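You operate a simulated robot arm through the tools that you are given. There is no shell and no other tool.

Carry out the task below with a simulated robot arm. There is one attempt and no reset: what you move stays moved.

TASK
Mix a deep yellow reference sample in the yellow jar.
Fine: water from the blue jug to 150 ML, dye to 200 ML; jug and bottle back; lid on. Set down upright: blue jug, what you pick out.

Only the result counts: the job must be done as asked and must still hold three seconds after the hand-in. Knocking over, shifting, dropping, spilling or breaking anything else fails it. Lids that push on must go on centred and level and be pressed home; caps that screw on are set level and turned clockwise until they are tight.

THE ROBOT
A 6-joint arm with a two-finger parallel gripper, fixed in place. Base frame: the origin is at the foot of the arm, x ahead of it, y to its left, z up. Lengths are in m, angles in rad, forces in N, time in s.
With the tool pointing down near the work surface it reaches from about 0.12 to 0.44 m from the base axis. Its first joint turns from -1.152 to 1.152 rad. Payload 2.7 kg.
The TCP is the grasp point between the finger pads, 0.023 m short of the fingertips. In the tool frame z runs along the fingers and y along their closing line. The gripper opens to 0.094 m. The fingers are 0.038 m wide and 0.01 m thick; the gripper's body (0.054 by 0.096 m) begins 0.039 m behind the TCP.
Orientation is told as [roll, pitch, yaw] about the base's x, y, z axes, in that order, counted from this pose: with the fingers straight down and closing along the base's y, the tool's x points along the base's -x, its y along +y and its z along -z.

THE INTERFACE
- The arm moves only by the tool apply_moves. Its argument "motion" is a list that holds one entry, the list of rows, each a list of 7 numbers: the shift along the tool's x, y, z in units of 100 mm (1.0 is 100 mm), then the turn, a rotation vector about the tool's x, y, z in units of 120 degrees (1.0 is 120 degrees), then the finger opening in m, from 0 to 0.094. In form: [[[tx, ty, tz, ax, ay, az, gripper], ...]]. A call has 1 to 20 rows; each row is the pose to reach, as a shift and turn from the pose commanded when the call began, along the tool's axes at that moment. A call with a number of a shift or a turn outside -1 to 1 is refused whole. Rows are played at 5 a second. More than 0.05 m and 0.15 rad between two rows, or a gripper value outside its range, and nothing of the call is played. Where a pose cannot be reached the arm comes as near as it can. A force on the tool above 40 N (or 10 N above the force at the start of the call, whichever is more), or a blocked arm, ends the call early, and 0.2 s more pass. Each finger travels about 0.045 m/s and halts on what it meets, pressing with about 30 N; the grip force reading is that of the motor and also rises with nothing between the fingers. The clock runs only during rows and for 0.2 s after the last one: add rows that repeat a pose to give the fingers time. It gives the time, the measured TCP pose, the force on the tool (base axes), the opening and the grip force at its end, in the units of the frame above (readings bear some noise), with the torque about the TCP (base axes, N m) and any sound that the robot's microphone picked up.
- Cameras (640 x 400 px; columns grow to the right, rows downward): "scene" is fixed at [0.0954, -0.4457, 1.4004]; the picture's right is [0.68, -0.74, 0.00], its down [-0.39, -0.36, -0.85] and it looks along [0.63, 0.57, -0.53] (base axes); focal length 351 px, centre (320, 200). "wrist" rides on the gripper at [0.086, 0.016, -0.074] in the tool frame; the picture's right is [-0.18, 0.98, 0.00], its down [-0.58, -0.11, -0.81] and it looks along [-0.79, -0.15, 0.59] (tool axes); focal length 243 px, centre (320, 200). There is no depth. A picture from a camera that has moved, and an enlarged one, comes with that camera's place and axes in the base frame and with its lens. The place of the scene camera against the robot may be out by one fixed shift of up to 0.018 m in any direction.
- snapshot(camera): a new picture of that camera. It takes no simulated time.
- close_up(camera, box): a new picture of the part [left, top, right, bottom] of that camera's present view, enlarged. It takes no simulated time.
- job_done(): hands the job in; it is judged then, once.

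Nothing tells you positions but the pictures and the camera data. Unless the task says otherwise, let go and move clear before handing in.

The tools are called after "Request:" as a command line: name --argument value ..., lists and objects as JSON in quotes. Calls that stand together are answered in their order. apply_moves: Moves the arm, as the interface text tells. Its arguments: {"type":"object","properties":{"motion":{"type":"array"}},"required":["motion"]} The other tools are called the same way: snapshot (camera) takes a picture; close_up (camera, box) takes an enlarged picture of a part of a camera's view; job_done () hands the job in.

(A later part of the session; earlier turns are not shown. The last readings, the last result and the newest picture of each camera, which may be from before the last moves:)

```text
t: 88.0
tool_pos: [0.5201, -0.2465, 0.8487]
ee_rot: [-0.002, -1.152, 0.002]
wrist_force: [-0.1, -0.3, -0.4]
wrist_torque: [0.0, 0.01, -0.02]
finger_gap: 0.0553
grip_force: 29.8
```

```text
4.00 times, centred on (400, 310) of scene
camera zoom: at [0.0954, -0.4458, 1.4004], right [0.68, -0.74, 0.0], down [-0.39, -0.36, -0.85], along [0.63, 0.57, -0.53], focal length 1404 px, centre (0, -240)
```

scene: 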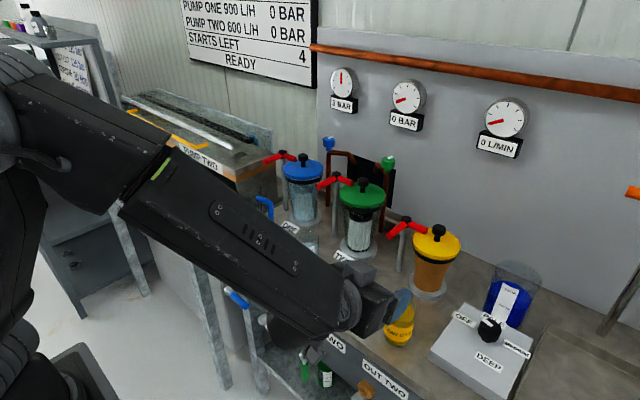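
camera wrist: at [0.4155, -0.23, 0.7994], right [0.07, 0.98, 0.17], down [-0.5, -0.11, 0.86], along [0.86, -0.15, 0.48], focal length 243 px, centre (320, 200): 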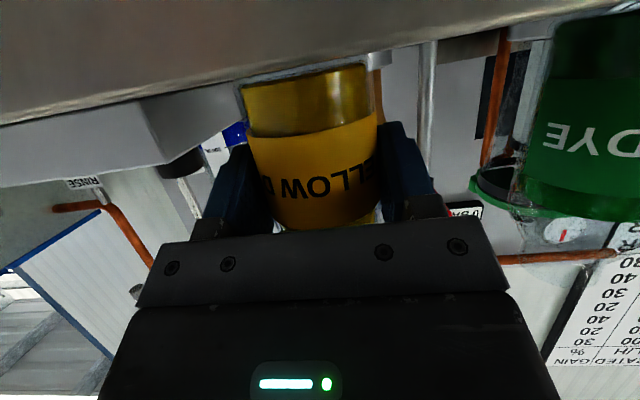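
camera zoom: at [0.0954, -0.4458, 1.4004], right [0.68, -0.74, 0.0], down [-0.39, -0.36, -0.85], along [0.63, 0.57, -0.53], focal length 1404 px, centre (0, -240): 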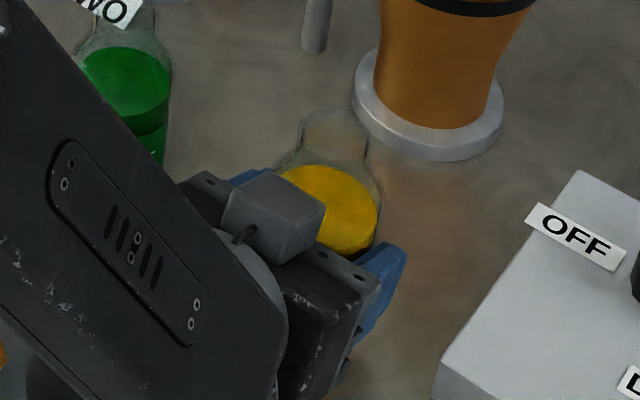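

The bottle is gripped (55 mm). I'll lift it straight up.

Request:
apply_moves --motion '[[[-0.07, 0, -0.03, 0, 0, 0, 0.03], [-0.16, 0, -0.07, 0, 0, 0, 0.03], [-0.27, 0, -0.122, 0, 0, 0, 0.03], [-0.27, 0, -0.122, 0, 0, 0, 0.03]]]'

Request:
snapshot --camera "wrist"

Request:
apply_moves --motion '[[[-0.3, 0, -0.134, 0, 0, 0, 0.03], [-0.6, 0, -0.267, 0, 0, 0, 0.03], [-0.9135, 0, -0.4067, 0, 0, 0, 0.03], [-0.9135, 0, -0.4067, 0, 0, 0, 0.03]]]'

Request:
snapshot --camera "wrist"

Request:
snapshot --camera "scene"

```text
t: 89.0
tool_pos: [0.5193, -0.2458, 0.8786]
ee_rot: [-0.001, -1.153, 0.001]
wrist_force: [1.0, -0.4, -2.4]
wrist_torque: [-0.03, -0.03, 0.01]
finger_gap: 0.0552
grip_force: 29.4
```

```text
taken
camera wrist: at [0.4149, -0.2299, 0.8292], right [0.07, 0.98, 0.17], down [-0.5, -0.11, 0.86], along [0.86, -0.15, 0.48], focal length 243 px, centre (320, 200)
```

wrist: 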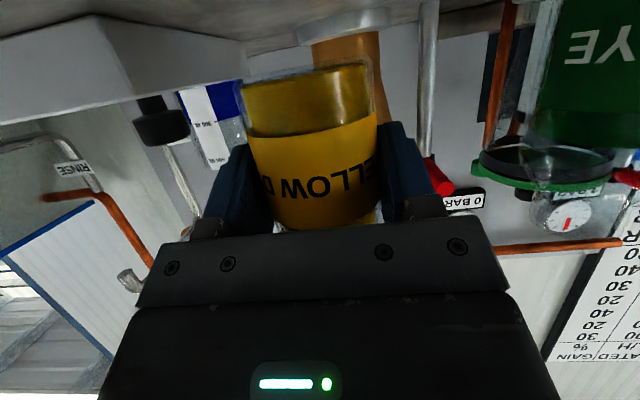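

```text
t: 90.0
tool_pos: [0.5187, -0.2463, 0.9783]
ee_rot: [0.0, -1.153, 0.001]
wrist_force: [0.4, 0.1, -2.3]
wrist_torque: [0.0, -0.02, -0.02]
finger_gap: 0.0552
grip_force: 30.0
```

```text
taken
camera wrist: at [0.4148, -0.2299, 0.9286], right [0.07, 0.98, 0.17], down [-0.5, -0.11, 0.86], along [0.86, -0.15, 0.48], focal length 243 px, centre (320, 200)
```

wrist: 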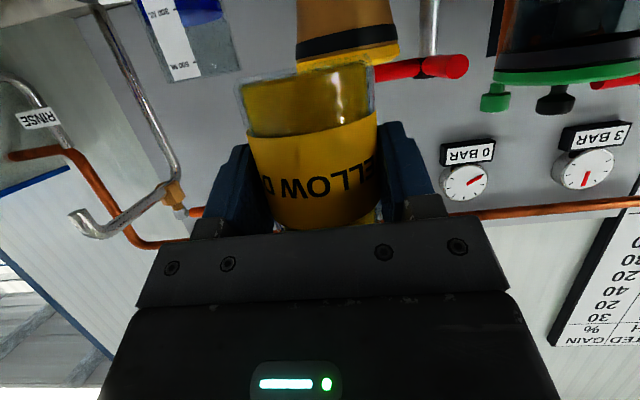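

```text
taken
```

scene: 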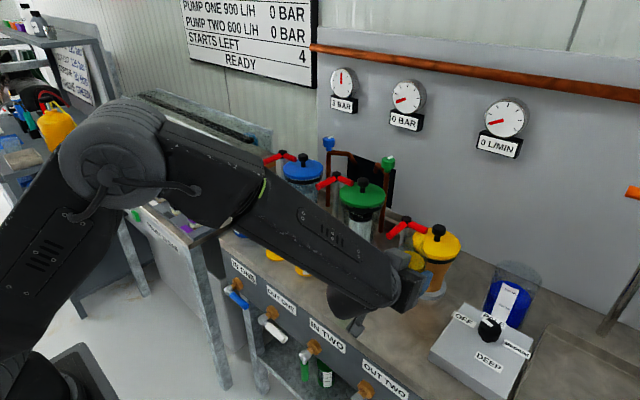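

The bottle is lifted (~230 g) and upright. I'll raise it further and pre-tilt 35°, which is no pour, then carry it over to the jar.

Request:
apply_moves --motion '[[[-0.2, 0, -0.085, 0, 0, 0, 0.03], [-0.384, 0, -0.171, 0, 0.03, 0, 0.03], [-0.384, 0, -0.171, 0, 0.08, 0, 0.03], [-0.384, 0, -0.171, 0, 0.13, 0, 0.03], [-0.384, 0, -0.171, 0, 0.18, 0, 0.03], [-0.384, 0, -0.171, 0, 0.23, 0, 0.03], [-0.384, 0, -0.171, 0, 0.2917, 0, 0.03], [-0.384, 0, -0.171, 0, 0.2917, 0, 0.03]]]'

Request:
snapshot --camera "wrist"

Request:
snapshot --camera "scene"

```text
t: 91.8
tool_pos: [0.5195, -0.2461, 1.0208]
ee_rot: [-0.001, -0.542, 0.0]
wrist_force: [0.6, -0.2, -1.6]
wrist_torque: [0.0, 0.0, 0.0]
finger_gap: 0.055
grip_force: 29.7
```

```text
taken
camera wrist: at [0.4061, -0.2296, 1.0392], right [0.16, 0.98, 0.09], down [0.08, -0.11, 0.99], along [0.98, -0.15, -0.1], focal length 243 px, centre (320, 200)
```

wrist: 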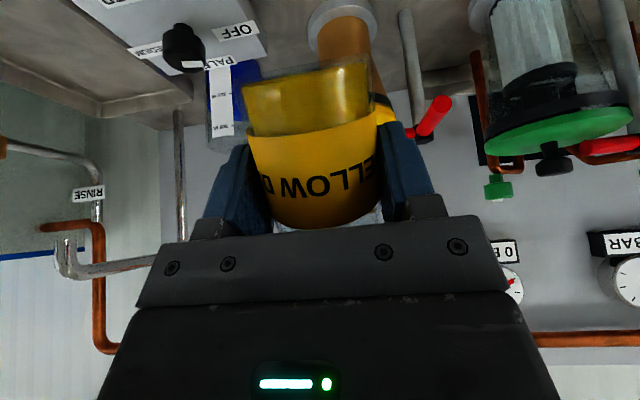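

```text
taken
```

scene: 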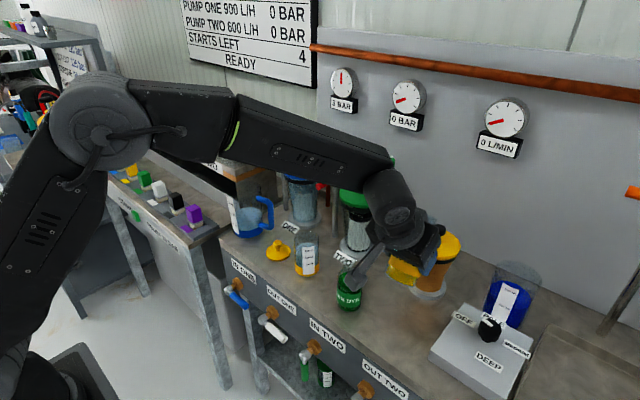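

Request:
apply_moves --motion '[[[0.2, 0.2, -0.12, 0, 0, 0, 0.03], [0.4, 0.5, -0.241, 0, 0, 0, 0.03], [0.501, 0.8, -0.302, 0, 0, 0, 0.03], [0.501, 0.9, -0.302, 0, 0, 0, 0.03]]]'

Request:
apply_moves --motion '[[[0, 0.3, 0, 0, 0, 0, 0.03], [0, 0.6, 0, 0, 0, 0, 0.03], [0, 0.9, 0, 0, 0, 0, 0.03]]]'

Request:
apply_moves --motion '[[[0, 0.3, 0, 0, 0, 0, 0.03], [0, 0.6, 0, 0, 0, 0, 0.03], [0, 0.906, 0, 0, 0, 0, 0.03], [0, 0.906, 0, 0, 0, 0, 0.03]]]'

Request:
snapshot --camera "wrist"

Request:
close_up --camera "scene" --box '[220, 150, 380, 280]'

```text
t: 92.8
tool_pos: [0.4603, -0.1573, 1.0207]
ee_rot: [0.001, -0.541, 0.0]
wrist_force: [-0.1, 0.0, -2.6]
wrist_torque: [-0.01, 0.01, 0.0]
finger_gap: 0.0552
grip_force: 29.9
```

```text
t: 93.6
tool_pos: [0.4609, -0.0648, 1.0215]
ee_rot: [-0.002, -0.543, 0.001]
wrist_force: [-0.2, -0.5, -1.5]
wrist_torque: [0.0, 0.0, 0.04]
finger_gap: 0.0551
grip_force: 29.9
```

```text
t: 94.6
tool_pos: [0.4604, 0.0257, 1.0214]
ee_rot: [0.001, -0.541, 0.001]
wrist_force: [1.1, -1.0, -2.2]
wrist_torque: [-0.03, 0.01, 0.02]
finger_gap: 0.055
grip_force: 29.9
```

```text
taken
camera wrist: at [0.3479, 0.0417, 1.039], right [0.16, 0.98, 0.09], down [0.08, -0.11, 0.99], along [0.98, -0.15, -0.1], focal length 243 px, centre (320, 200)
```

wrist: 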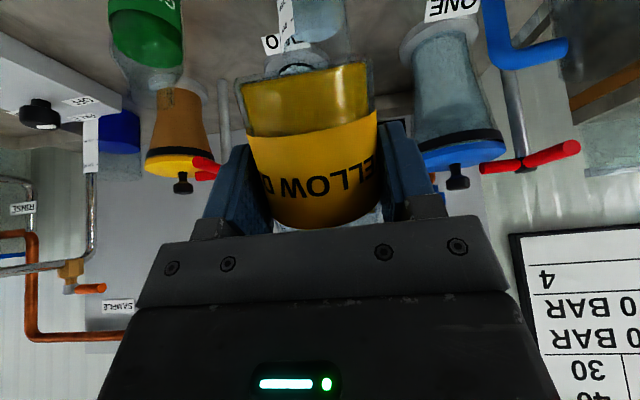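

```text
3.08 times, centred on (300, 215) of scene
camera zoom: at [0.0954, -0.4457, 1.4004], right [0.68, -0.74, 0.0], down [-0.39, -0.36, -0.85], along [0.63, 0.57, -0.53], focal length 1080 px, centre (382, 154)
```

zoom: 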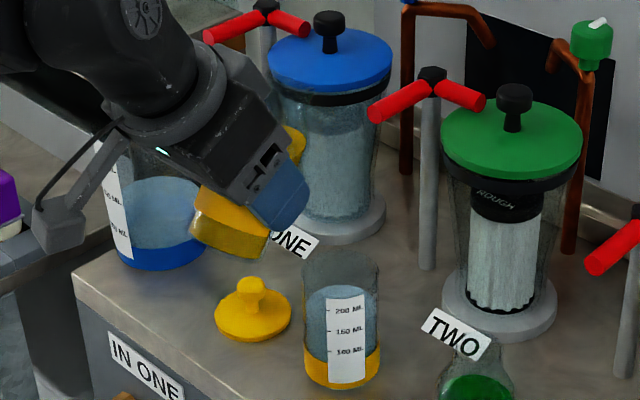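

I'm lined up with the jar. I'll descend to the pouring height and tilt to 45°.

Request:
apply_moves --motion '[[[0.14, 0, 0.233, 0, 0.02, 0, 0.03], [0.28, 0, 0.467, 0, 0.04, 0, 0.03], [0.42, 0, 0.7, 0, 0.06, 0, 0.03], [0.562, 0, 0.934, 0, 0.0833, 0, 0.03], [0.562, 0, 0.934, 0, 0.0833, 0, 0.03]]]'

Request:
snapshot --camera "wrist"

Request:
close_up --camera "scene" --box '[250, 190, 360, 280]'

```text
t: 95.8
tool_pos: [0.4605, 0.0241, 0.9117]
ee_rot: [-0.001, -0.365, 0.0]
wrist_force: [0.7, 0.4, -2.8]
wrist_torque: [-0.01, 0.0, 0.01]
finger_gap: 0.0551
grip_force: 30.2
```

```text
taken
camera wrist: at [0.3522, 0.0404, 0.9494], right [0.17, 0.98, 0.07], down [0.25, -0.11, 0.96], along [0.95, -0.15, -0.27], focal length 243 px, centre (320, 200)
```

wrist: 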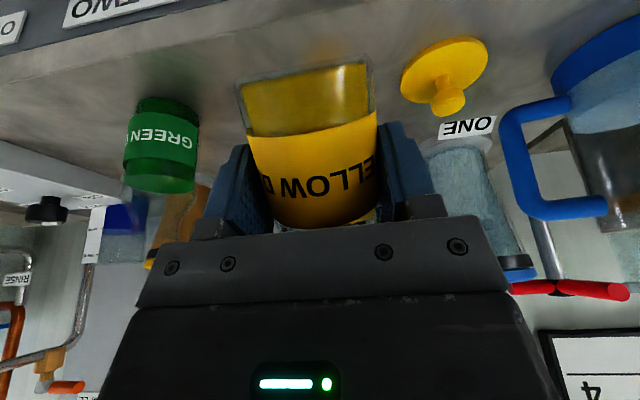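

```text
4.44 times, centred on (305, 235) of scene
camera zoom: at [0.0954, -0.4457, 1.4004], right [0.68, -0.74, 0.0], down [-0.39, -0.36, -0.85], along [0.63, 0.57, -0.53], focal length 1560 px, centre (387, 44)
```

zoom: 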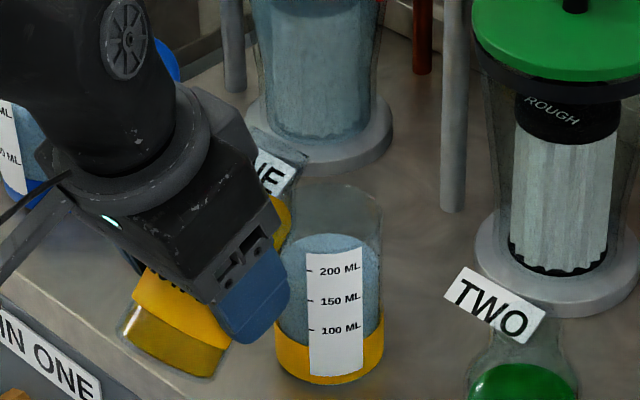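

The neck is over the jar and the jar's scale is fully visible. I'll tilt gradually now.

Request:
apply_moves --motion '[[[0, 0, 0, 0, 0.02, 0, 0.03], [0, 0, 0, 0, 0.04, 0, 0.03], [0, 0, 0, 0, 0.0583, 0, 0.03], [0, 0, 0, 0, 0.0583, 0, 0.03]]]'

Request:
close_up --camera "scene" --box '[270, 200, 350, 280]'

```text
t: 96.8
tool_pos: [0.46, 0.0253, 0.912]
ee_rot: [0.001, -0.245, 0.0]
wrist_force: [0.9, 0.3, -2.0]
wrist_torque: [0.0, 0.01, -0.02]
finger_gap: 0.0549
grip_force: 29.5
```

```text
5.00 times, centred on (310, 240) of scene
camera zoom: at [0.0954, -0.4457, 1.4004], right [0.68, -0.74, 0.0], down [-0.39, -0.36, -0.85], along [0.63, 0.57, -0.53], focal length 1754 px, centre (370, 0)
```

zoom: 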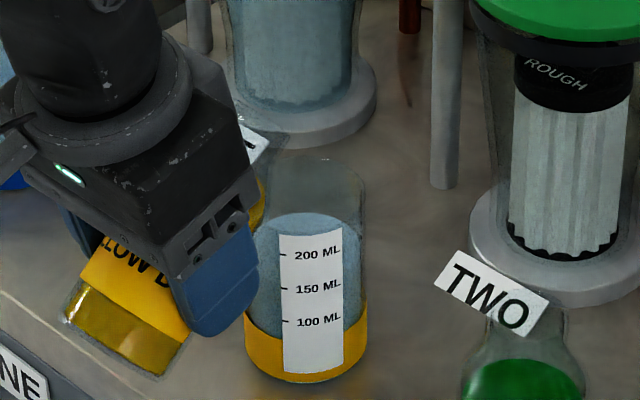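

Request:
apply_moves --motion '[[[0, 0, 0, 0, 0.02, 0, 0.03], [0, 0, 0, 0, 0.0417, 0, 0.03], [0, 0, 0, 0, 0.0417, 0, 0.03]]]'

Request:
close_up --camera "scene" --box '[270, 200, 350, 280]'

```text
t: 97.6
tool_pos: [0.4598, 0.025, 0.9112]
ee_rot: [-0.001, -0.156, 0.001]
wrist_force: [0.7, 0.8, -2.5]
wrist_torque: [0.01, -0.04, 0.03]
finger_gap: 0.0554
grip_force: 30.2
```

```text
5.00 times, centred on (310, 240) of scene
camera zoom: at [0.0954, -0.4457, 1.4004], right [0.68, -0.74, 0.0], down [-0.39, -0.36, -0.85], along [0.63, 0.57, -0.53], focal length 1754 px, centre (370, 0)
```

zoom: 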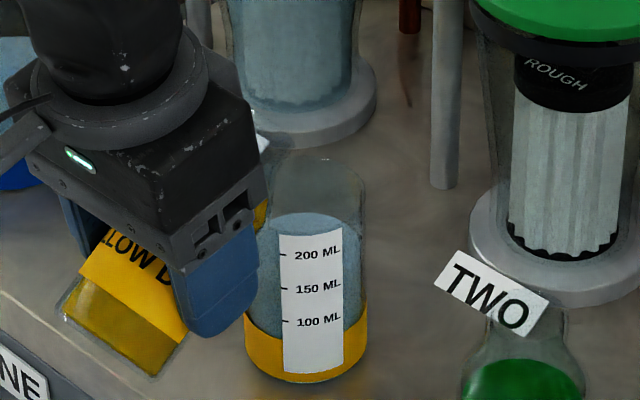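

Request:
apply_moves --motion '[[[0, 0, 0, 0, 0.0167, 0, 0.03], [0, 0, 0, 0, 0.0333, 0, 0.03], [0, 0, 0, 0, 0.0333, 0, 0.03]]]'

Request:
close_up --camera "scene" --box '[270, 200, 350, 280]'

```text
t: 98.4
tool_pos: [0.4603, 0.0235, 0.911]
ee_rot: [-0.001, -0.089, 0.0]
wrist_force: [0.9, 0.1, -2.5]
wrist_torque: [0.0, 0.02, -0.01]
finger_gap: 0.0549
grip_force: 29.4
```

```text
5.00 times, centred on (310, 240) of scene
camera zoom: at [0.0954, -0.4457, 1.4004], right [0.68, -0.74, 0.0], down [-0.39, -0.36, -0.85], along [0.63, 0.57, -0.53], focal length 1754 px, centre (370, 0)
```

zoom: 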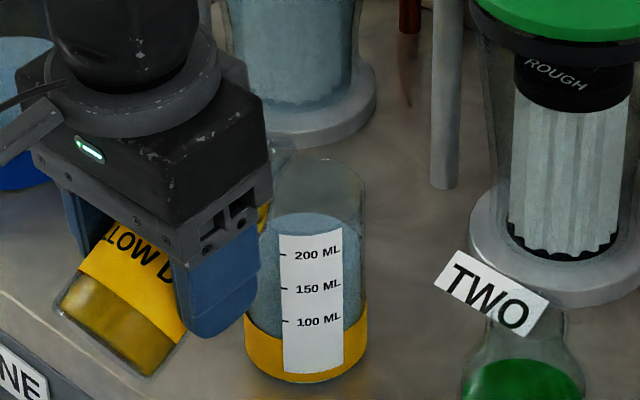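

Request:
apply_moves --motion '[[[0, 0, 0, 0, 0.0125, 0, 0.03], [0, 0, 0, 0, 0.025, 0, 0.03], [0, 0, 0, 0, 0.025, 0, 0.03]]]'

Request:
close_up --camera "scene" --box '[280, 200, 340, 280]'

```text
t: 99.2
tool_pos: [0.4604, 0.0255, 0.9121]
ee_rot: [0.001, -0.035, 0.002]
wrist_force: [-0.4, 0.3, -1.3]
wrist_torque: [0.01, 0.01, 0.01]
finger_gap: 0.055
grip_force: 30.0
```

```text
5.00 times, centred on (310, 240) of scene
camera zoom: at [0.0954, -0.4457, 1.4004], right [0.68, -0.74, 0.0], down [-0.39, -0.36, -0.85], along [0.63, 0.57, -0.53], focal length 1754 px, centre (370, 0)
```

zoom: 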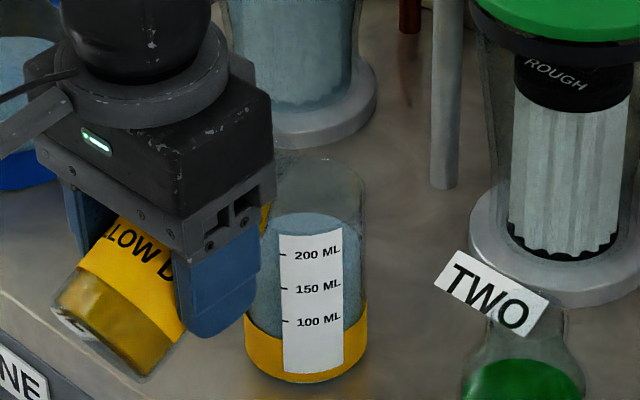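

Request:
close_up --camera "scene" --box '[286, 218, 326, 248]'

Request:
apply_moves --motion '[[[0, 0, 0, 0, 0.0125, 0, 0.03], [0, 0, 0, 0, 0.025, 0, 0.03], [0, 0, 0, 0, 0.025, 0, 0.03]]]'

Request:
close_up --camera "scene" --box '[286, 218, 326, 248]'

```text
13.33 times, centred on (306, 233) of scene
camera zoom: at [0.0954, -0.4457, 1.4004], right [0.68, -0.74, 0.0], down [-0.39, -0.36, -0.85], along [0.63, 0.57, -0.53], focal length 4678 px, centre (507, -240)
```

zoom: 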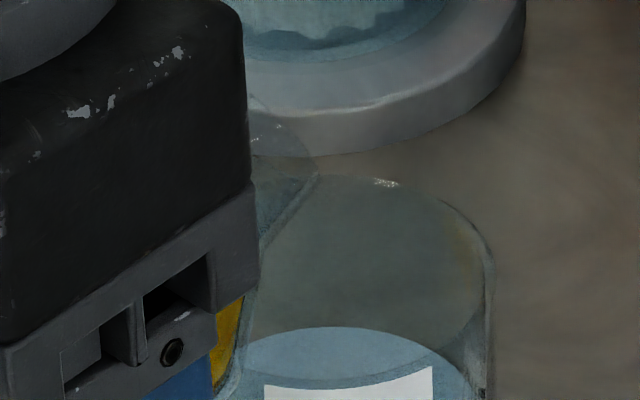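

```text
t: 100.0
tool_pos: [0.4609, 0.0237, 0.9125]
ee_rot: [0.0, 0.016, 0.001]
wrist_force: [0.4, -0.2, -0.9]
wrist_torque: [-0.03, 0.0, -0.03]
finger_gap: 0.0551
grip_force: 30.1
```

```text
13.33 times, centred on (306, 233) of scene
camera zoom: at [0.0954, -0.4457, 1.4004], right [0.68, -0.74, 0.0], down [-0.39, -0.36, -0.85], along [0.63, 0.57, -0.53], focal length 4678 px, centre (507, -240)
```

zoom: 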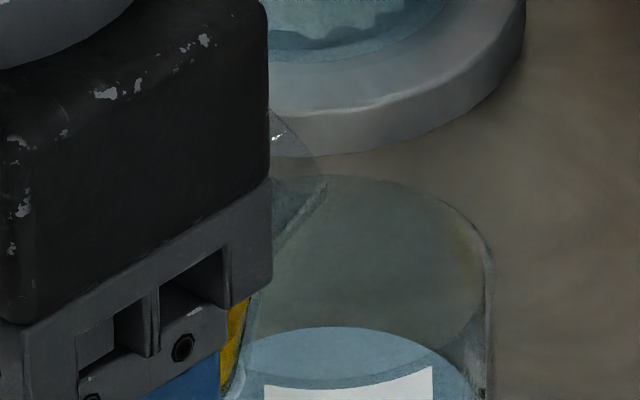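

The mouth is over the jar, about 14 mm short of its centre. I'll nudge 6 mm forward and keep tilting.

Request:
apply_moves --motion '[[[-0.03, 0, 0, 0, 0.0125, 0, 0.03], [-0.06, 0, 0, 0, 0.025, 0, 0.03], [-0.06, 0, 0, 0, 0.025, 0, 0.03]]]'

Request:
close_up --camera "scene" --box '[280, 215, 340, 275]'

```text
t: 100.8
tool_pos: [0.4666, 0.0237, 0.9115]
ee_rot: [0.001, 0.07, -0.002]
wrist_force: [0.8, 0.9, -1.8]
wrist_torque: [0.0, 0.02, -0.02]
finger_gap: 0.0553
grip_force: 29.9
```

```text
6.67 times, centred on (310, 245) of scene
camera zoom: at [0.0954, -0.4457, 1.4004], right [0.68, -0.74, 0.0], down [-0.39, -0.36, -0.85], along [0.63, 0.57, -0.53], focal length 2339 px, centre (387, -100)
```

zoom: 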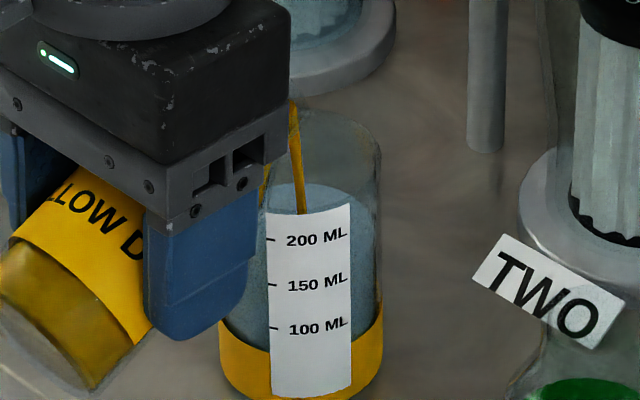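

Dye is flowing into the jar's centre. I'll hold and monitor closely.

Request:
apply_moves --motion '[[[0, 0, 0, 0, 0, 0, 0.03], [0, 0, 0, 0, 0, 0, 0.03]]]'

Request:
close_up --camera "scene" --box '[296, 230, 328, 260]'

```text
t: 101.4
tool_pos: [0.4668, 0.0253, 0.9108]
ee_rot: [-0.001, 0.068, -0.001]
wrist_force: [0.2, -0.1, -2.2]
wrist_torque: [0.01, 0.02, -0.02]
finger_gap: 0.055
grip_force: 30.1
```

```text
13.33 times, centred on (312, 245) of scene
camera zoom: at [0.0954, -0.4457, 1.4004], right [0.68, -0.74, 0.0], down [-0.39, -0.36, -0.85], along [0.63, 0.57, -0.53], focal length 4678 px, centre (427, -400)
```

zoom: 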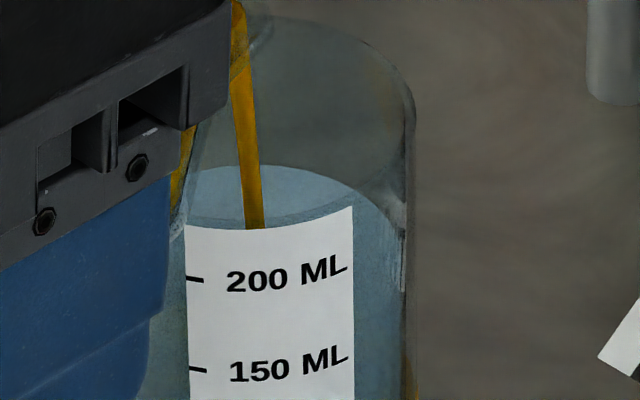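

Request:
apply_moves --motion '[[[0, 0, 0, 0, 0, 0, 0.03], [0, 0, 0, 0, 0, 0, 0.03], [0, 0, 0, 0, 0, 0, 0.03], [0, 0, 0, 0, 0, 0, 0.03]]]'

Request:
close_up --camera "scene" --box '[296, 230, 328, 260]'

```text
t: 102.4
tool_pos: [0.4681, 0.0237, 0.9117]
ee_rot: [0.0, 0.07, 0.0]
wrist_force: [0.3, 1.4, -2.5]
wrist_torque: [-0.01, -0.02, -0.02]
finger_gap: 0.0551
grip_force: 30.2
```

```text
13.33 times, centred on (312, 245) of scene
camera zoom: at [0.0954, -0.4457, 1.4004], right [0.68, -0.74, 0.0], down [-0.39, -0.36, -0.85], along [0.63, 0.57, -0.53], focal length 4678 px, centre (427, -400)
```

zoom: 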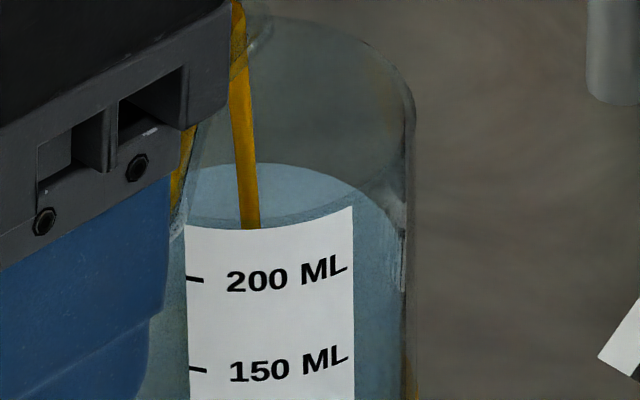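

The flow is slow. I'll tilt 2° more and watch.

Request:
apply_moves --motion '[[[0, 0, 0, 0, 0.0083, 0, 0.03], [0, 0, 0, 0, 0.0167, 0, 0.03], [0, 0, 0, 0, 0.0167, 0, 0.03], [0, 0, 0, 0, 0.0167, 0, 0.03]]]'

Request:
close_up --camera "scene" --box '[296, 230, 328, 260]'

```text
t: 103.4
tool_pos: [0.4668, 0.0241, 0.9122]
ee_rot: [-0.001, 0.104, -0.002]
wrist_force: [0.9, -0.6, -2.8]
wrist_torque: [0.02, -0.01, -0.01]
finger_gap: 0.0552
grip_force: 30.4
```

```text
13.33 times, centred on (312, 245) of scene
camera zoom: at [0.0954, -0.4457, 1.4004], right [0.68, -0.74, 0.0], down [-0.39, -0.36, -0.85], along [0.63, 0.57, -0.53], focal length 4678 px, centre (427, -400)
```

zoom: 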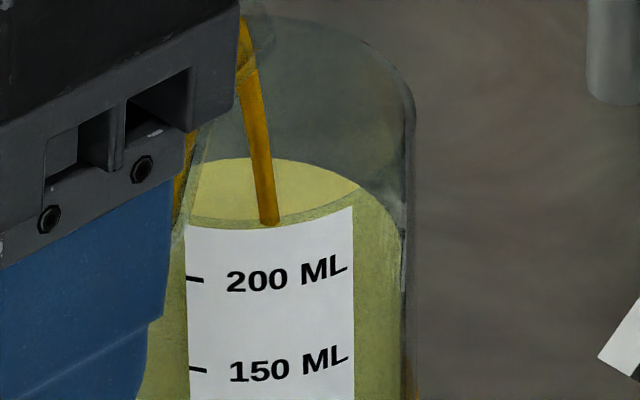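

The mix has turned yellow, at about 153 mL. I'll continue with a bit more tilt.

Request:
apply_moves --motion '[[[0, 0, 0, 0, 0.0083, 0, 0.03], [0, 0, 0, 0, 0.0167, 0, 0.03], [0, 0, 0, 0, 0.0167, 0, 0.03], [0, 0, 0, 0, 0.0167, 0, 0.03]]]'

Request:
close_up --camera "scene" --box '[296, 230, 328, 260]'

```text
t: 104.4
tool_pos: [0.4673, 0.0255, 0.9129]
ee_rot: [0.0, 0.139, 0.001]
wrist_force: [-4.0, 0.1, 7.1]
wrist_torque: [0.06, -0.43, 0.01]
finger_gap: 0.0551
grip_force: 30.0
```

```text
13.33 times, centred on (312, 245) of scene
camera zoom: at [0.0951, -0.4457, 1.4005], right [0.68, -0.74, 0.0], down [-0.39, -0.36, -0.85], along [0.63, 0.57, -0.53], focal length 4678 px, centre (427, -400)
```

zoom: 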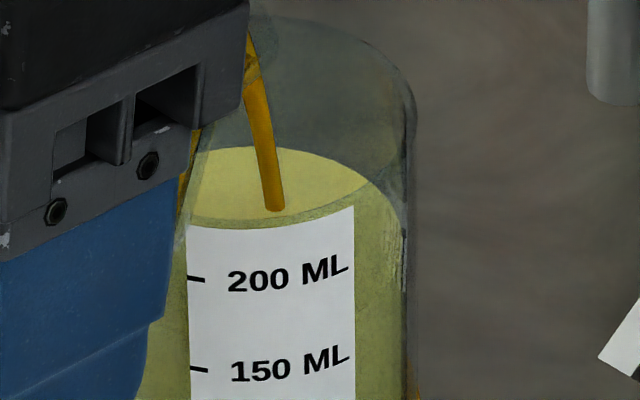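

The force jumped to 7 N, so the bottle's neck is touching the jar rim. I'll raise 10 mm right away.

Request:
apply_moves --motion '[[[0.007, 0, -0.05, 0, 0, 0, 0.03], [0.014, 0, -0.1, 0, 0, 0, 0.03]]]'

Request:
close_up --camera "scene" --box '[296, 230, 328, 260]'

Request:
close_up --camera "scene" --box '[270, 215, 340, 280]'

```text
t: 105.0
tool_pos: [0.4661, 0.0238, 0.9209]
ee_rot: [-0.001, 0.14, 0.0]
wrist_force: [0.1, 0.1, -1.4]
wrist_torque: [-0.03, 0.01, 0.0]
finger_gap: 0.055
grip_force: 30.3
```

```text
13.33 times, centred on (312, 245) of scene
camera zoom: at [0.0954, -0.4457, 1.4004], right [0.68, -0.74, 0.0], down [-0.39, -0.36, -0.85], along [0.63, 0.57, -0.53], focal length 4678 px, centre (427, -400)
```

zoom: 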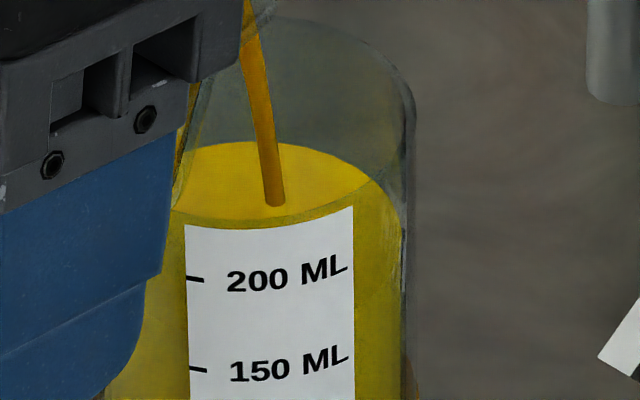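

```text
6.15 times, centred on (305, 248) of scene
camera zoom: at [0.0954, -0.4457, 1.4004], right [0.68, -0.74, 0.0], down [-0.39, -0.36, -0.85], along [0.63, 0.57, -0.53], focal length 2159 px, centre (412, -92)
```

zoom: 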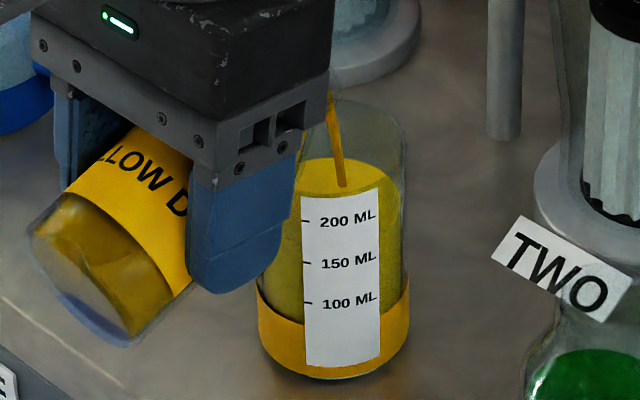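

Contact is cleared and the jar hasn't moved. The level is about 162 mL and the stream is still centred. I'll hold and monitor.

Request:
apply_moves --motion '[[[0, 0, 0, 0, 0, 0, 0.03], [0, 0, 0, 0, 0, 0, 0.03], [0, 0, 0, 0, 0, 0, 0.03]]]'

Request:
close_up --camera "scene" --box '[296, 230, 328, 260]'

```text
t: 105.8
tool_pos: [0.4663, 0.0244, 0.9212]
ee_rot: [0.0, 0.14, 0.001]
wrist_force: [-0.2, 0.0, -1.9]
wrist_torque: [0.0, -0.02, -0.02]
finger_gap: 0.0551
grip_force: 29.9
```

```text
13.33 times, centred on (312, 245) of scene
camera zoom: at [0.0954, -0.4457, 1.4004], right [0.68, -0.74, 0.0], down [-0.39, -0.36, -0.85], along [0.63, 0.57, -0.53], focal length 4678 px, centre (427, -400)
```

zoom: 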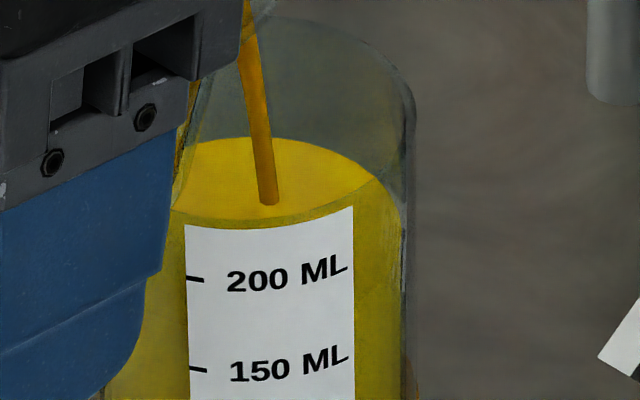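

About 164 mL. I'll tilt 3° more while raising 5 mm to keep clearance.

Request:
apply_moves --motion '[[[0.003, 0, -0.025, 0, 0.0083, 0, 0.03], [0.007, 0, -0.05, 0, 0.0167, 0, 0.03], [0.007, 0, -0.05, 0, 0.025, 0, 0.03], [0.007, 0, -0.05, 0, 0.025, 0, 0.03]]]'

Request:
close_up --camera "scene" --box '[296, 230, 328, 260]'

```text
t: 106.8
tool_pos: [0.4662, 0.0255, 0.9271]
ee_rot: [0.0, 0.191, 0.0]
wrist_force: [-0.6, 0.1, -1.0]
wrist_torque: [0.02, 0.04, 0.02]
finger_gap: 0.0551
grip_force: 30.0
```

```text
13.33 times, centred on (312, 245) of scene
camera zoom: at [0.0954, -0.4457, 1.4004], right [0.68, -0.74, 0.0], down [-0.39, -0.36, -0.85], along [0.63, 0.57, -0.53], focal length 4678 px, centre (427, -400)
```

zoom: 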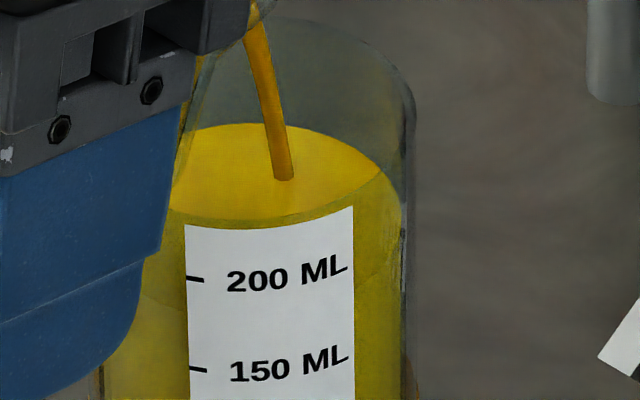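

Request:
apply_moves --motion '[[[0, 0, 0, 0, 0, 0, 0.03], [0, 0, 0, 0, 0, 0, 0.03], [0, 0, 0, 0, 0, 0, 0.03]]]'

Request:
close_up --camera "scene" --box '[296, 230, 328, 260]'

```text
t: 107.6
tool_pos: [0.4659, 0.0252, 0.9275]
ee_rot: [0.0, 0.19, 0.0]
wrist_force: [0.2, 0.5, -1.5]
wrist_torque: [-0.05, 0.0, 0.0]
finger_gap: 0.0549
grip_force: 30.1
```

```text
13.33 times, centred on (312, 245) of scene
camera zoom: at [0.0954, -0.4457, 1.4004], right [0.68, -0.74, 0.0], down [-0.39, -0.36, -0.85], along [0.63, 0.57, -0.53], focal length 4678 px, centre (427, -400)
```

zoom: 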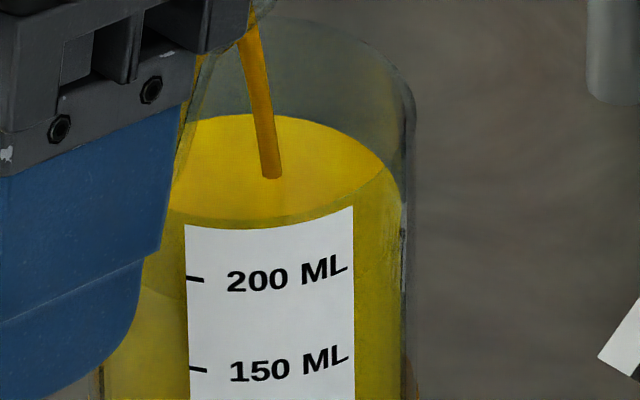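

Request:
apply_moves --motion '[[[0, 0, 0, 0, 0, 0, 0.03], [0, 0, 0, 0, 0, 0, 0.03], [0, 0, 0, 0, 0, 0, 0.03], [0, 0, 0, 0, 0, 0, 0.03]]]'

Request:
close_up --camera "scene" --box '[296, 230, 328, 260]'

```text
t: 108.6
tool_pos: [0.4666, 0.0237, 0.9265]
ee_rot: [0.001, 0.193, 0.0]
wrist_force: [-0.1, -0.2, -1.9]
wrist_torque: [-0.04, 0.0, 0.03]
finger_gap: 0.0548
grip_force: 30.1
```

```text
13.33 times, centred on (312, 245) of scene
camera zoom: at [0.0954, -0.4457, 1.4004], right [0.68, -0.74, 0.0], down [-0.39, -0.36, -0.85], along [0.63, 0.57, -0.53], focal length 4678 px, centre (427, -400)
```

zoom: 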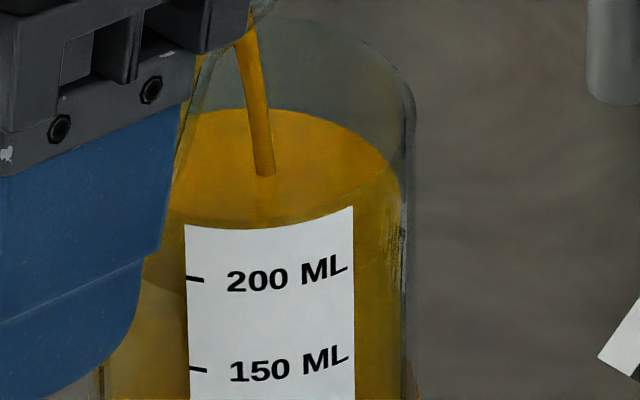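

About 181 mL. I'll tilt 2° more with a 4 mm lift.

Request:
apply_moves --motion '[[[0.004, 0, -0.02, 0, 0.0083, 0, 0.03], [0.008, 0, -0.04, 0, 0.0167, 0, 0.03], [0.008, 0, -0.04, 0, 0.0167, 0, 0.03]]]'

Request:
close_up --camera "scene" --box '[296, 230, 328, 260]'

```text
t: 109.4
tool_pos: [0.4669, 0.0245, 0.9304]
ee_rot: [0.0, 0.227, 0.001]
wrist_force: [-0.1, -0.7, -1.5]
wrist_torque: [0.01, 0.01, -0.01]
finger_gap: 0.0551
grip_force: 30.3
```

```text
13.33 times, centred on (312, 245) of scene
camera zoom: at [0.0954, -0.4457, 1.4004], right [0.68, -0.74, 0.0], down [-0.39, -0.36, -0.85], along [0.63, 0.57, -0.53], focal length 4678 px, centre (427, -400)
```

zoom: 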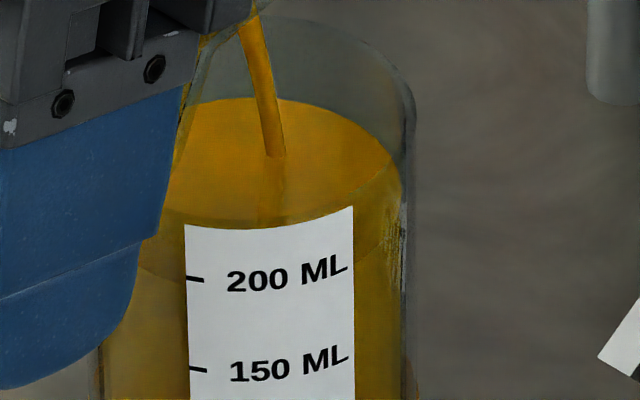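

Request:
apply_moves --motion '[[[0, 0, 0, 0, 0, 0, 0.03], [0, 0, 0, 0, 0, 0, 0.03]]]'

Request:
close_up --camera "scene" --box '[296, 230, 328, 260]'

```text
t: 110.0
tool_pos: [0.4674, 0.0251, 0.9302]
ee_rot: [-0.001, 0.226, -0.001]
wrist_force: [0.5, 0.5, -1.6]
wrist_torque: [0.01, 0.0, -0.03]
finger_gap: 0.055
grip_force: 30.1
```

```text
13.33 times, centred on (312, 245) of scene
camera zoom: at [0.0954, -0.4457, 1.4004], right [0.68, -0.74, 0.0], down [-0.39, -0.36, -0.85], along [0.63, 0.57, -0.53], focal length 4678 px, centre (427, -400)
```

zoom: 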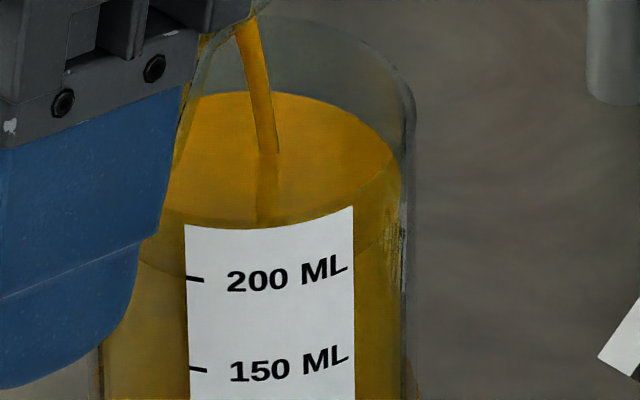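

About 190 mL. I'll hold a bit more.

Request:
apply_moves --motion '[[[0, 0, 0, 0, 0, 0, 0.03], [0, 0, 0, 0, 0, 0, 0.03], [0, 0, 0, 0, 0, 0, 0.03]]]'

Request:
close_up --camera "scene" --box '[296, 230, 328, 260]'

```text
t: 110.8
tool_pos: [0.4667, 0.0239, 0.9306]
ee_rot: [-0.001, 0.226, 0.0]
wrist_force: [0.5, -0.9, -1.2]
wrist_torque: [0.0, 0.04, -0.06]
finger_gap: 0.0548
grip_force: 30.4
```

```text
13.33 times, centred on (312, 245) of scene
camera zoom: at [0.0954, -0.4457, 1.4004], right [0.68, -0.74, 0.0], down [-0.39, -0.36, -0.85], along [0.63, 0.57, -0.53], focal length 4678 px, centre (427, -400)
```

zoom: 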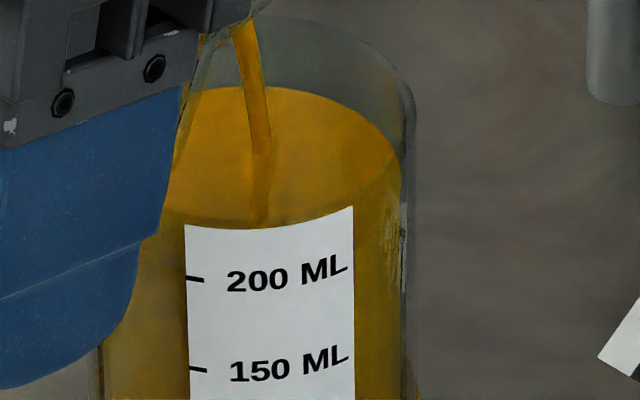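

Request:
apply_moves --motion '[[[0, 0, 0, 0, 0, 0, 0.03], [0, 0, 0, 0, 0, 0, 0.03], [0, 0, 0, 0, 0, 0, 0.03]]]'

Request:
close_up --camera "scene" --box '[296, 230, 328, 260]'

```text
t: 111.6
tool_pos: [0.4683, 0.0246, 0.9308]
ee_rot: [0.0, 0.228, 0.0]
wrist_force: [-0.1, -0.5, -1.0]
wrist_torque: [-0.03, -0.01, 0.01]
finger_gap: 0.0552
grip_force: 30.3
```

```text
13.33 times, centred on (312, 245) of scene
camera zoom: at [0.0954, -0.4457, 1.4004], right [0.68, -0.74, 0.0], down [-0.39, -0.36, -0.85], along [0.63, 0.57, -0.53], focal length 4678 px, centre (427, -400)
```

zoom: 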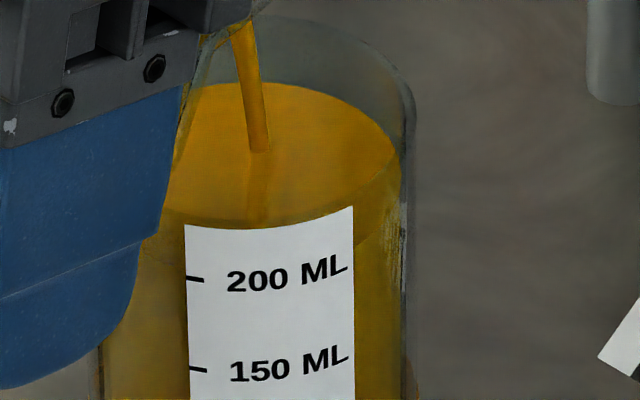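

Request:
apply_moves --motion '[[[0, 0, 0, 0, 0, 0, 0.03], [0, 0, 0, 0, 0, 0, 0.03], [0, 0, 0, 0, 0, 0, 0.03]]]'

Request:
close_up --camera "scene" --box '[296, 230, 328, 260]'

```text
t: 112.4
tool_pos: [0.4674, 0.0239, 0.9313]
ee_rot: [-0.001, 0.228, 0.001]
wrist_force: [0.9, -0.7, -1.6]
wrist_torque: [-0.01, 0.02, -0.02]
finger_gap: 0.0548
grip_force: 29.7
```

```text
13.33 times, centred on (312, 245) of scene
camera zoom: at [0.0954, -0.4457, 1.4004], right [0.68, -0.74, 0.0], down [-0.39, -0.36, -0.85], along [0.63, 0.57, -0.53], focal length 4678 px, centre (427, -400)
```

zoom: 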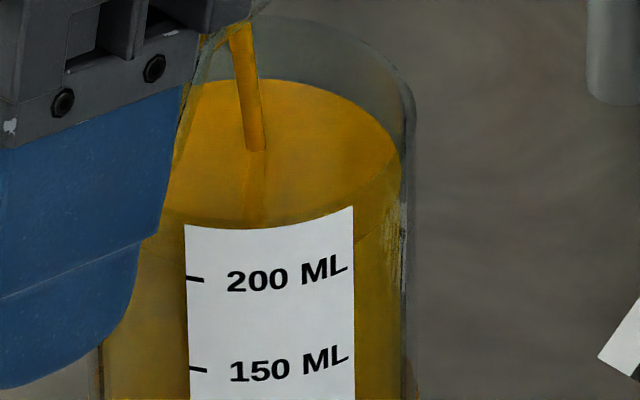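

About 197–198 mL. I'll tilt back now to stop the flow.

Request:
apply_moves --motion '[[[0, 0, -0.02, 0, -0.07, 0, 0.03], [0, 0, -0.04, 0, -0.14, 0, 0.03], [0, 0, -0.06, 0, -0.21, 0, 0.03], [0, 0, -0.1, 0, -0.28, 0, 0.03], [0, 0, -0.2, 0, -0.35, 0, 0.03], [0, 0, -0.2, 0, -0.367, 0, 0.03]]]'

Request:
close_up --camera "scene" --box '[296, 230, 328, 260]'

Request:
close_up --camera "scene" --box '[250, 190, 360, 280]'

```text
t: 113.8
tool_pos: [0.4753, 0.022, 0.9524]
ee_rot: [-0.012, -0.529, 0.0]
wrist_force: [0.3, -0.1, -2.2]
wrist_torque: [0.01, -0.01, 0.01]
finger_gap: 0.0551
grip_force: 30.1
out of reach, approached as far as the arm can: row 6
```

```text
13.33 times, centred on (312, 245) of scene
camera zoom: at [0.0954, -0.4457, 1.4004], right [0.68, -0.74, 0.0], down [-0.39, -0.36, -0.85], along [0.63, 0.57, -0.53], focal length 4678 px, centre (427, -400)
```

zoom: 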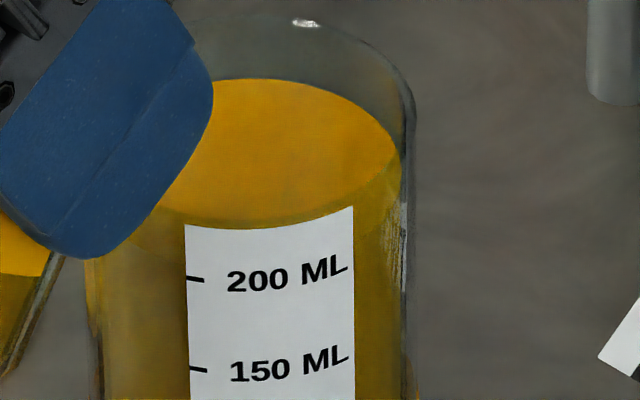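

```text
4.44 times, centred on (305, 235) of scene
camera zoom: at [0.0954, -0.4457, 1.4004], right [0.68, -0.74, 0.0], down [-0.39, -0.36, -0.85], along [0.63, 0.57, -0.53], focal length 1560 px, centre (387, 44)
```

zoom: 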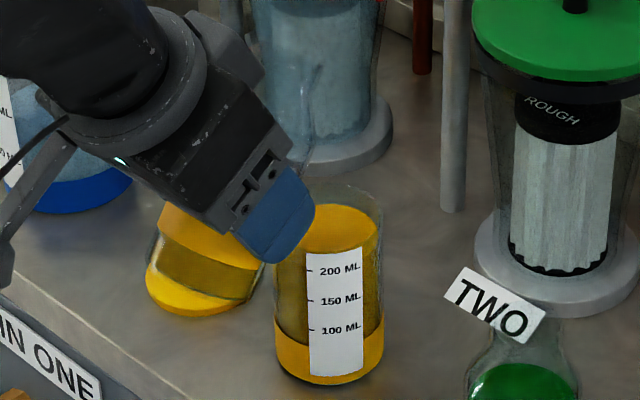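

The flow has stopped. I'll lift and move the bottle off to the right for a clear look at the level.

Request:
apply_moves --motion '[[[-0.12, 0, -0.2, 0, 0, 0, 0.03], [-0.24, 0, -0.4, 0, 0, 0, 0.03], [-0.353, -0.2, -0.604, 0, 0, 0, 0.03], [-0.353, -0.6, -0.604, 0, 0, 0, 0.03], [-0.353, -1.0, -0.604, 0, 0, 0, 0.03]]]'

Request:
close_up --camera "scene" --box '[292, 228, 324, 276]'

Request:
snapshot --camera "scene"

```text
t: 115.0
tool_pos: [0.4758, -0.0801, 1.0238]
ee_rot: [-0.001, -0.543, -0.001]
wrist_force: [-0.1, -0.8, -1.8]
wrist_torque: [0.0, 0.03, 0.01]
finger_gap: 0.0551
grip_force: 29.9
```

```text
8.33 times, centred on (308, 252) of scene
camera zoom: at [0.0954, -0.4457, 1.4004], right [0.68, -0.74, 0.0], down [-0.39, -0.36, -0.85], along [0.63, 0.57, -0.53], focal length 2924 px, centre (420, -233)
```

zoom: 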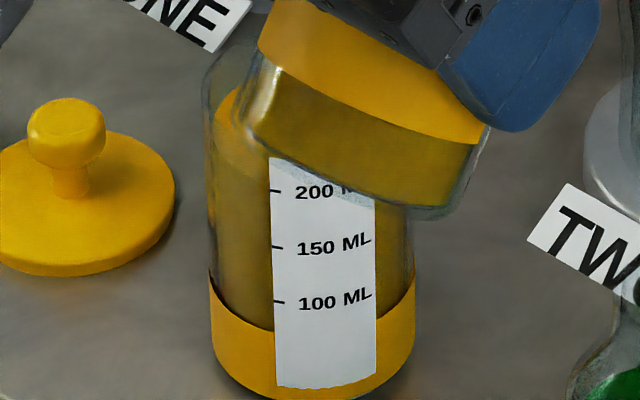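

```text
taken
```

scene: 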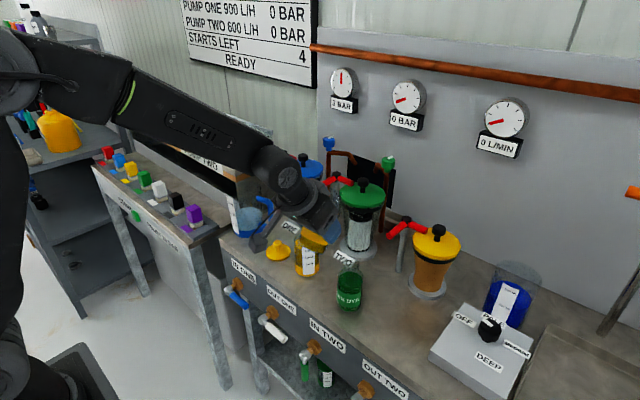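

Request:
apply_moves --motion '[[[0, -0.35, 0, 0, 0, 0, 0.03], [0, -0.7, 0, 0, 0, 0, 0.03], [0, -1.0, 0, 0, 0, 0, 0.03]]]'

Request:
close_up --camera "scene" --box '[292, 228, 324, 276]'

Request:
close_up --camera "scene" --box '[296, 235, 320, 255]'

```text
t: 115.8
tool_pos: [0.4742, -0.1801, 1.0236]
ee_rot: [0.001, -0.543, 0.003]
wrist_force: [0.3, 0.2, -1.0]
wrist_torque: [-0.03, 0.02, -0.04]
finger_gap: 0.0548
grip_force: 30.1
```

```text
8.33 times, centred on (308, 252) of scene
camera zoom: at [0.0954, -0.4457, 1.4004], right [0.68, -0.74, 0.0], down [-0.39, -0.36, -0.85], along [0.63, 0.57, -0.53], focal length 2924 px, centre (420, -233)
```

zoom: 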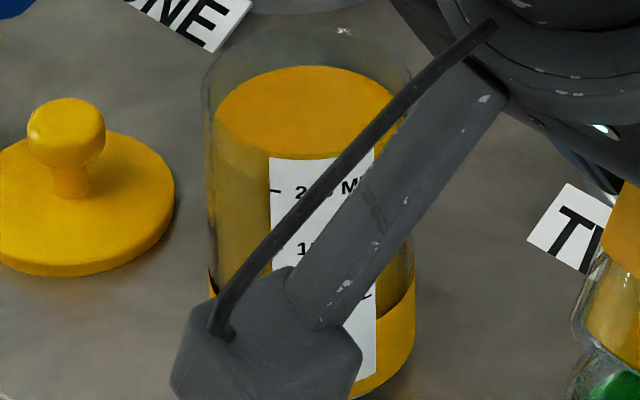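

```text
16.00 times, centred on (308, 245) of scene
camera zoom: at [0.0954, -0.4457, 1.4004], right [0.68, -0.74, 0.0], down [-0.39, -0.36, -0.85], along [0.63, 0.57, -0.53], focal length 5614 px, centre (512, -520)
```

zoom: 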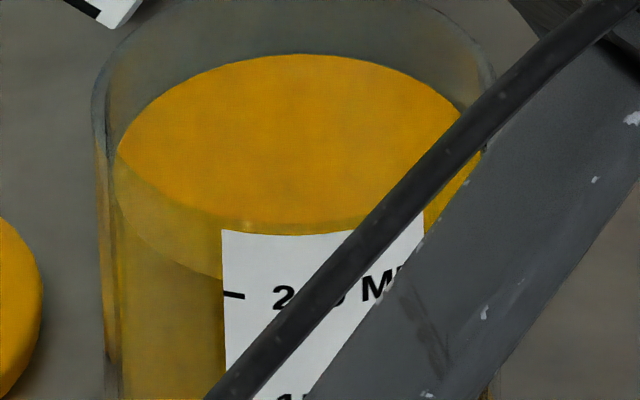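

The level is right at the 200 mark on both the front and back edges of the surface. Now I'll return the bottle: move over its spot, then upright it.

Request:
apply_moves --motion '[[[-0.13, -0.22, 0.078, 0, 0, 0, 0.03], [-0.26, -0.44, 0.156, 0, 0, 0, 0.03], [-0.388, -0.659, 0.234, 0, 0, 0, 0.03], [-0.388, -0.659, 0.234, 0, -0.06, 0, 0.03], [-0.388, -0.659, 0.234, 0, -0.12, 0, 0.03], [-0.388, -0.659, 0.234, 0, -0.18, 0, 0.03], [-0.388, -0.659, 0.234, 0, -0.24, 0, 0.03], [-0.388, -0.659, 0.234, 0, -0.291, 0, 0.03], [-0.388, -0.659, 0.234, 0, -0.291, 0, 0.03]]]'

Request:
snapshot --camera "wrist"

Request:
snapshot --camera "scene"

```text
t: 117.8
tool_pos: [0.5208, -0.2458, 1.0238]
ee_rot: [-0.001, -1.15, 0.002]
wrist_force: [1.2, 0.4, -1.1]
wrist_torque: [-0.02, 0.01, -0.03]
finger_gap: 0.0548
grip_force: 30.1
```

```text
taken
camera wrist: at [0.4158, -0.2291, 0.9737], right [0.07, 0.98, 0.17], down [-0.5, -0.11, 0.86], along [0.86, -0.15, 0.48], focal length 243 px, centre (320, 200)
```

wrist: 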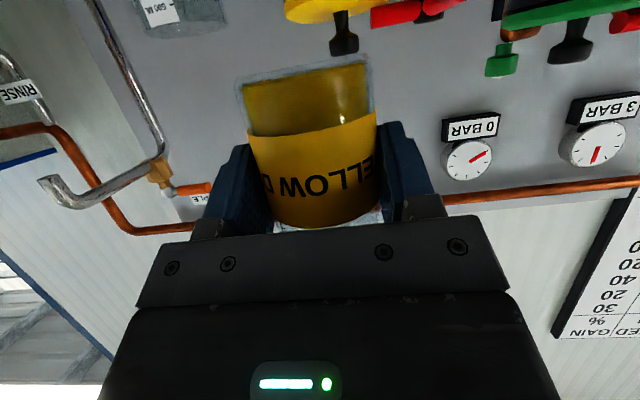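

```text
taken
```

scene: 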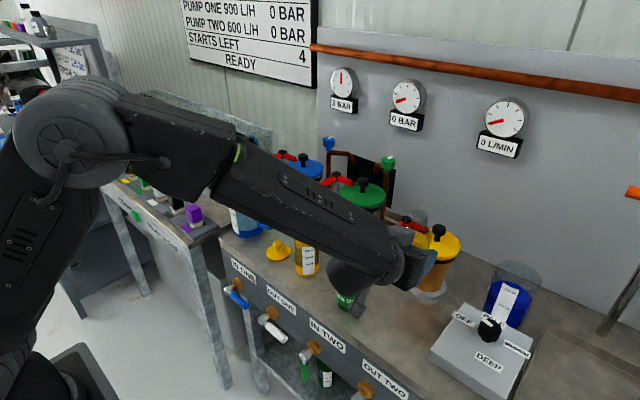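

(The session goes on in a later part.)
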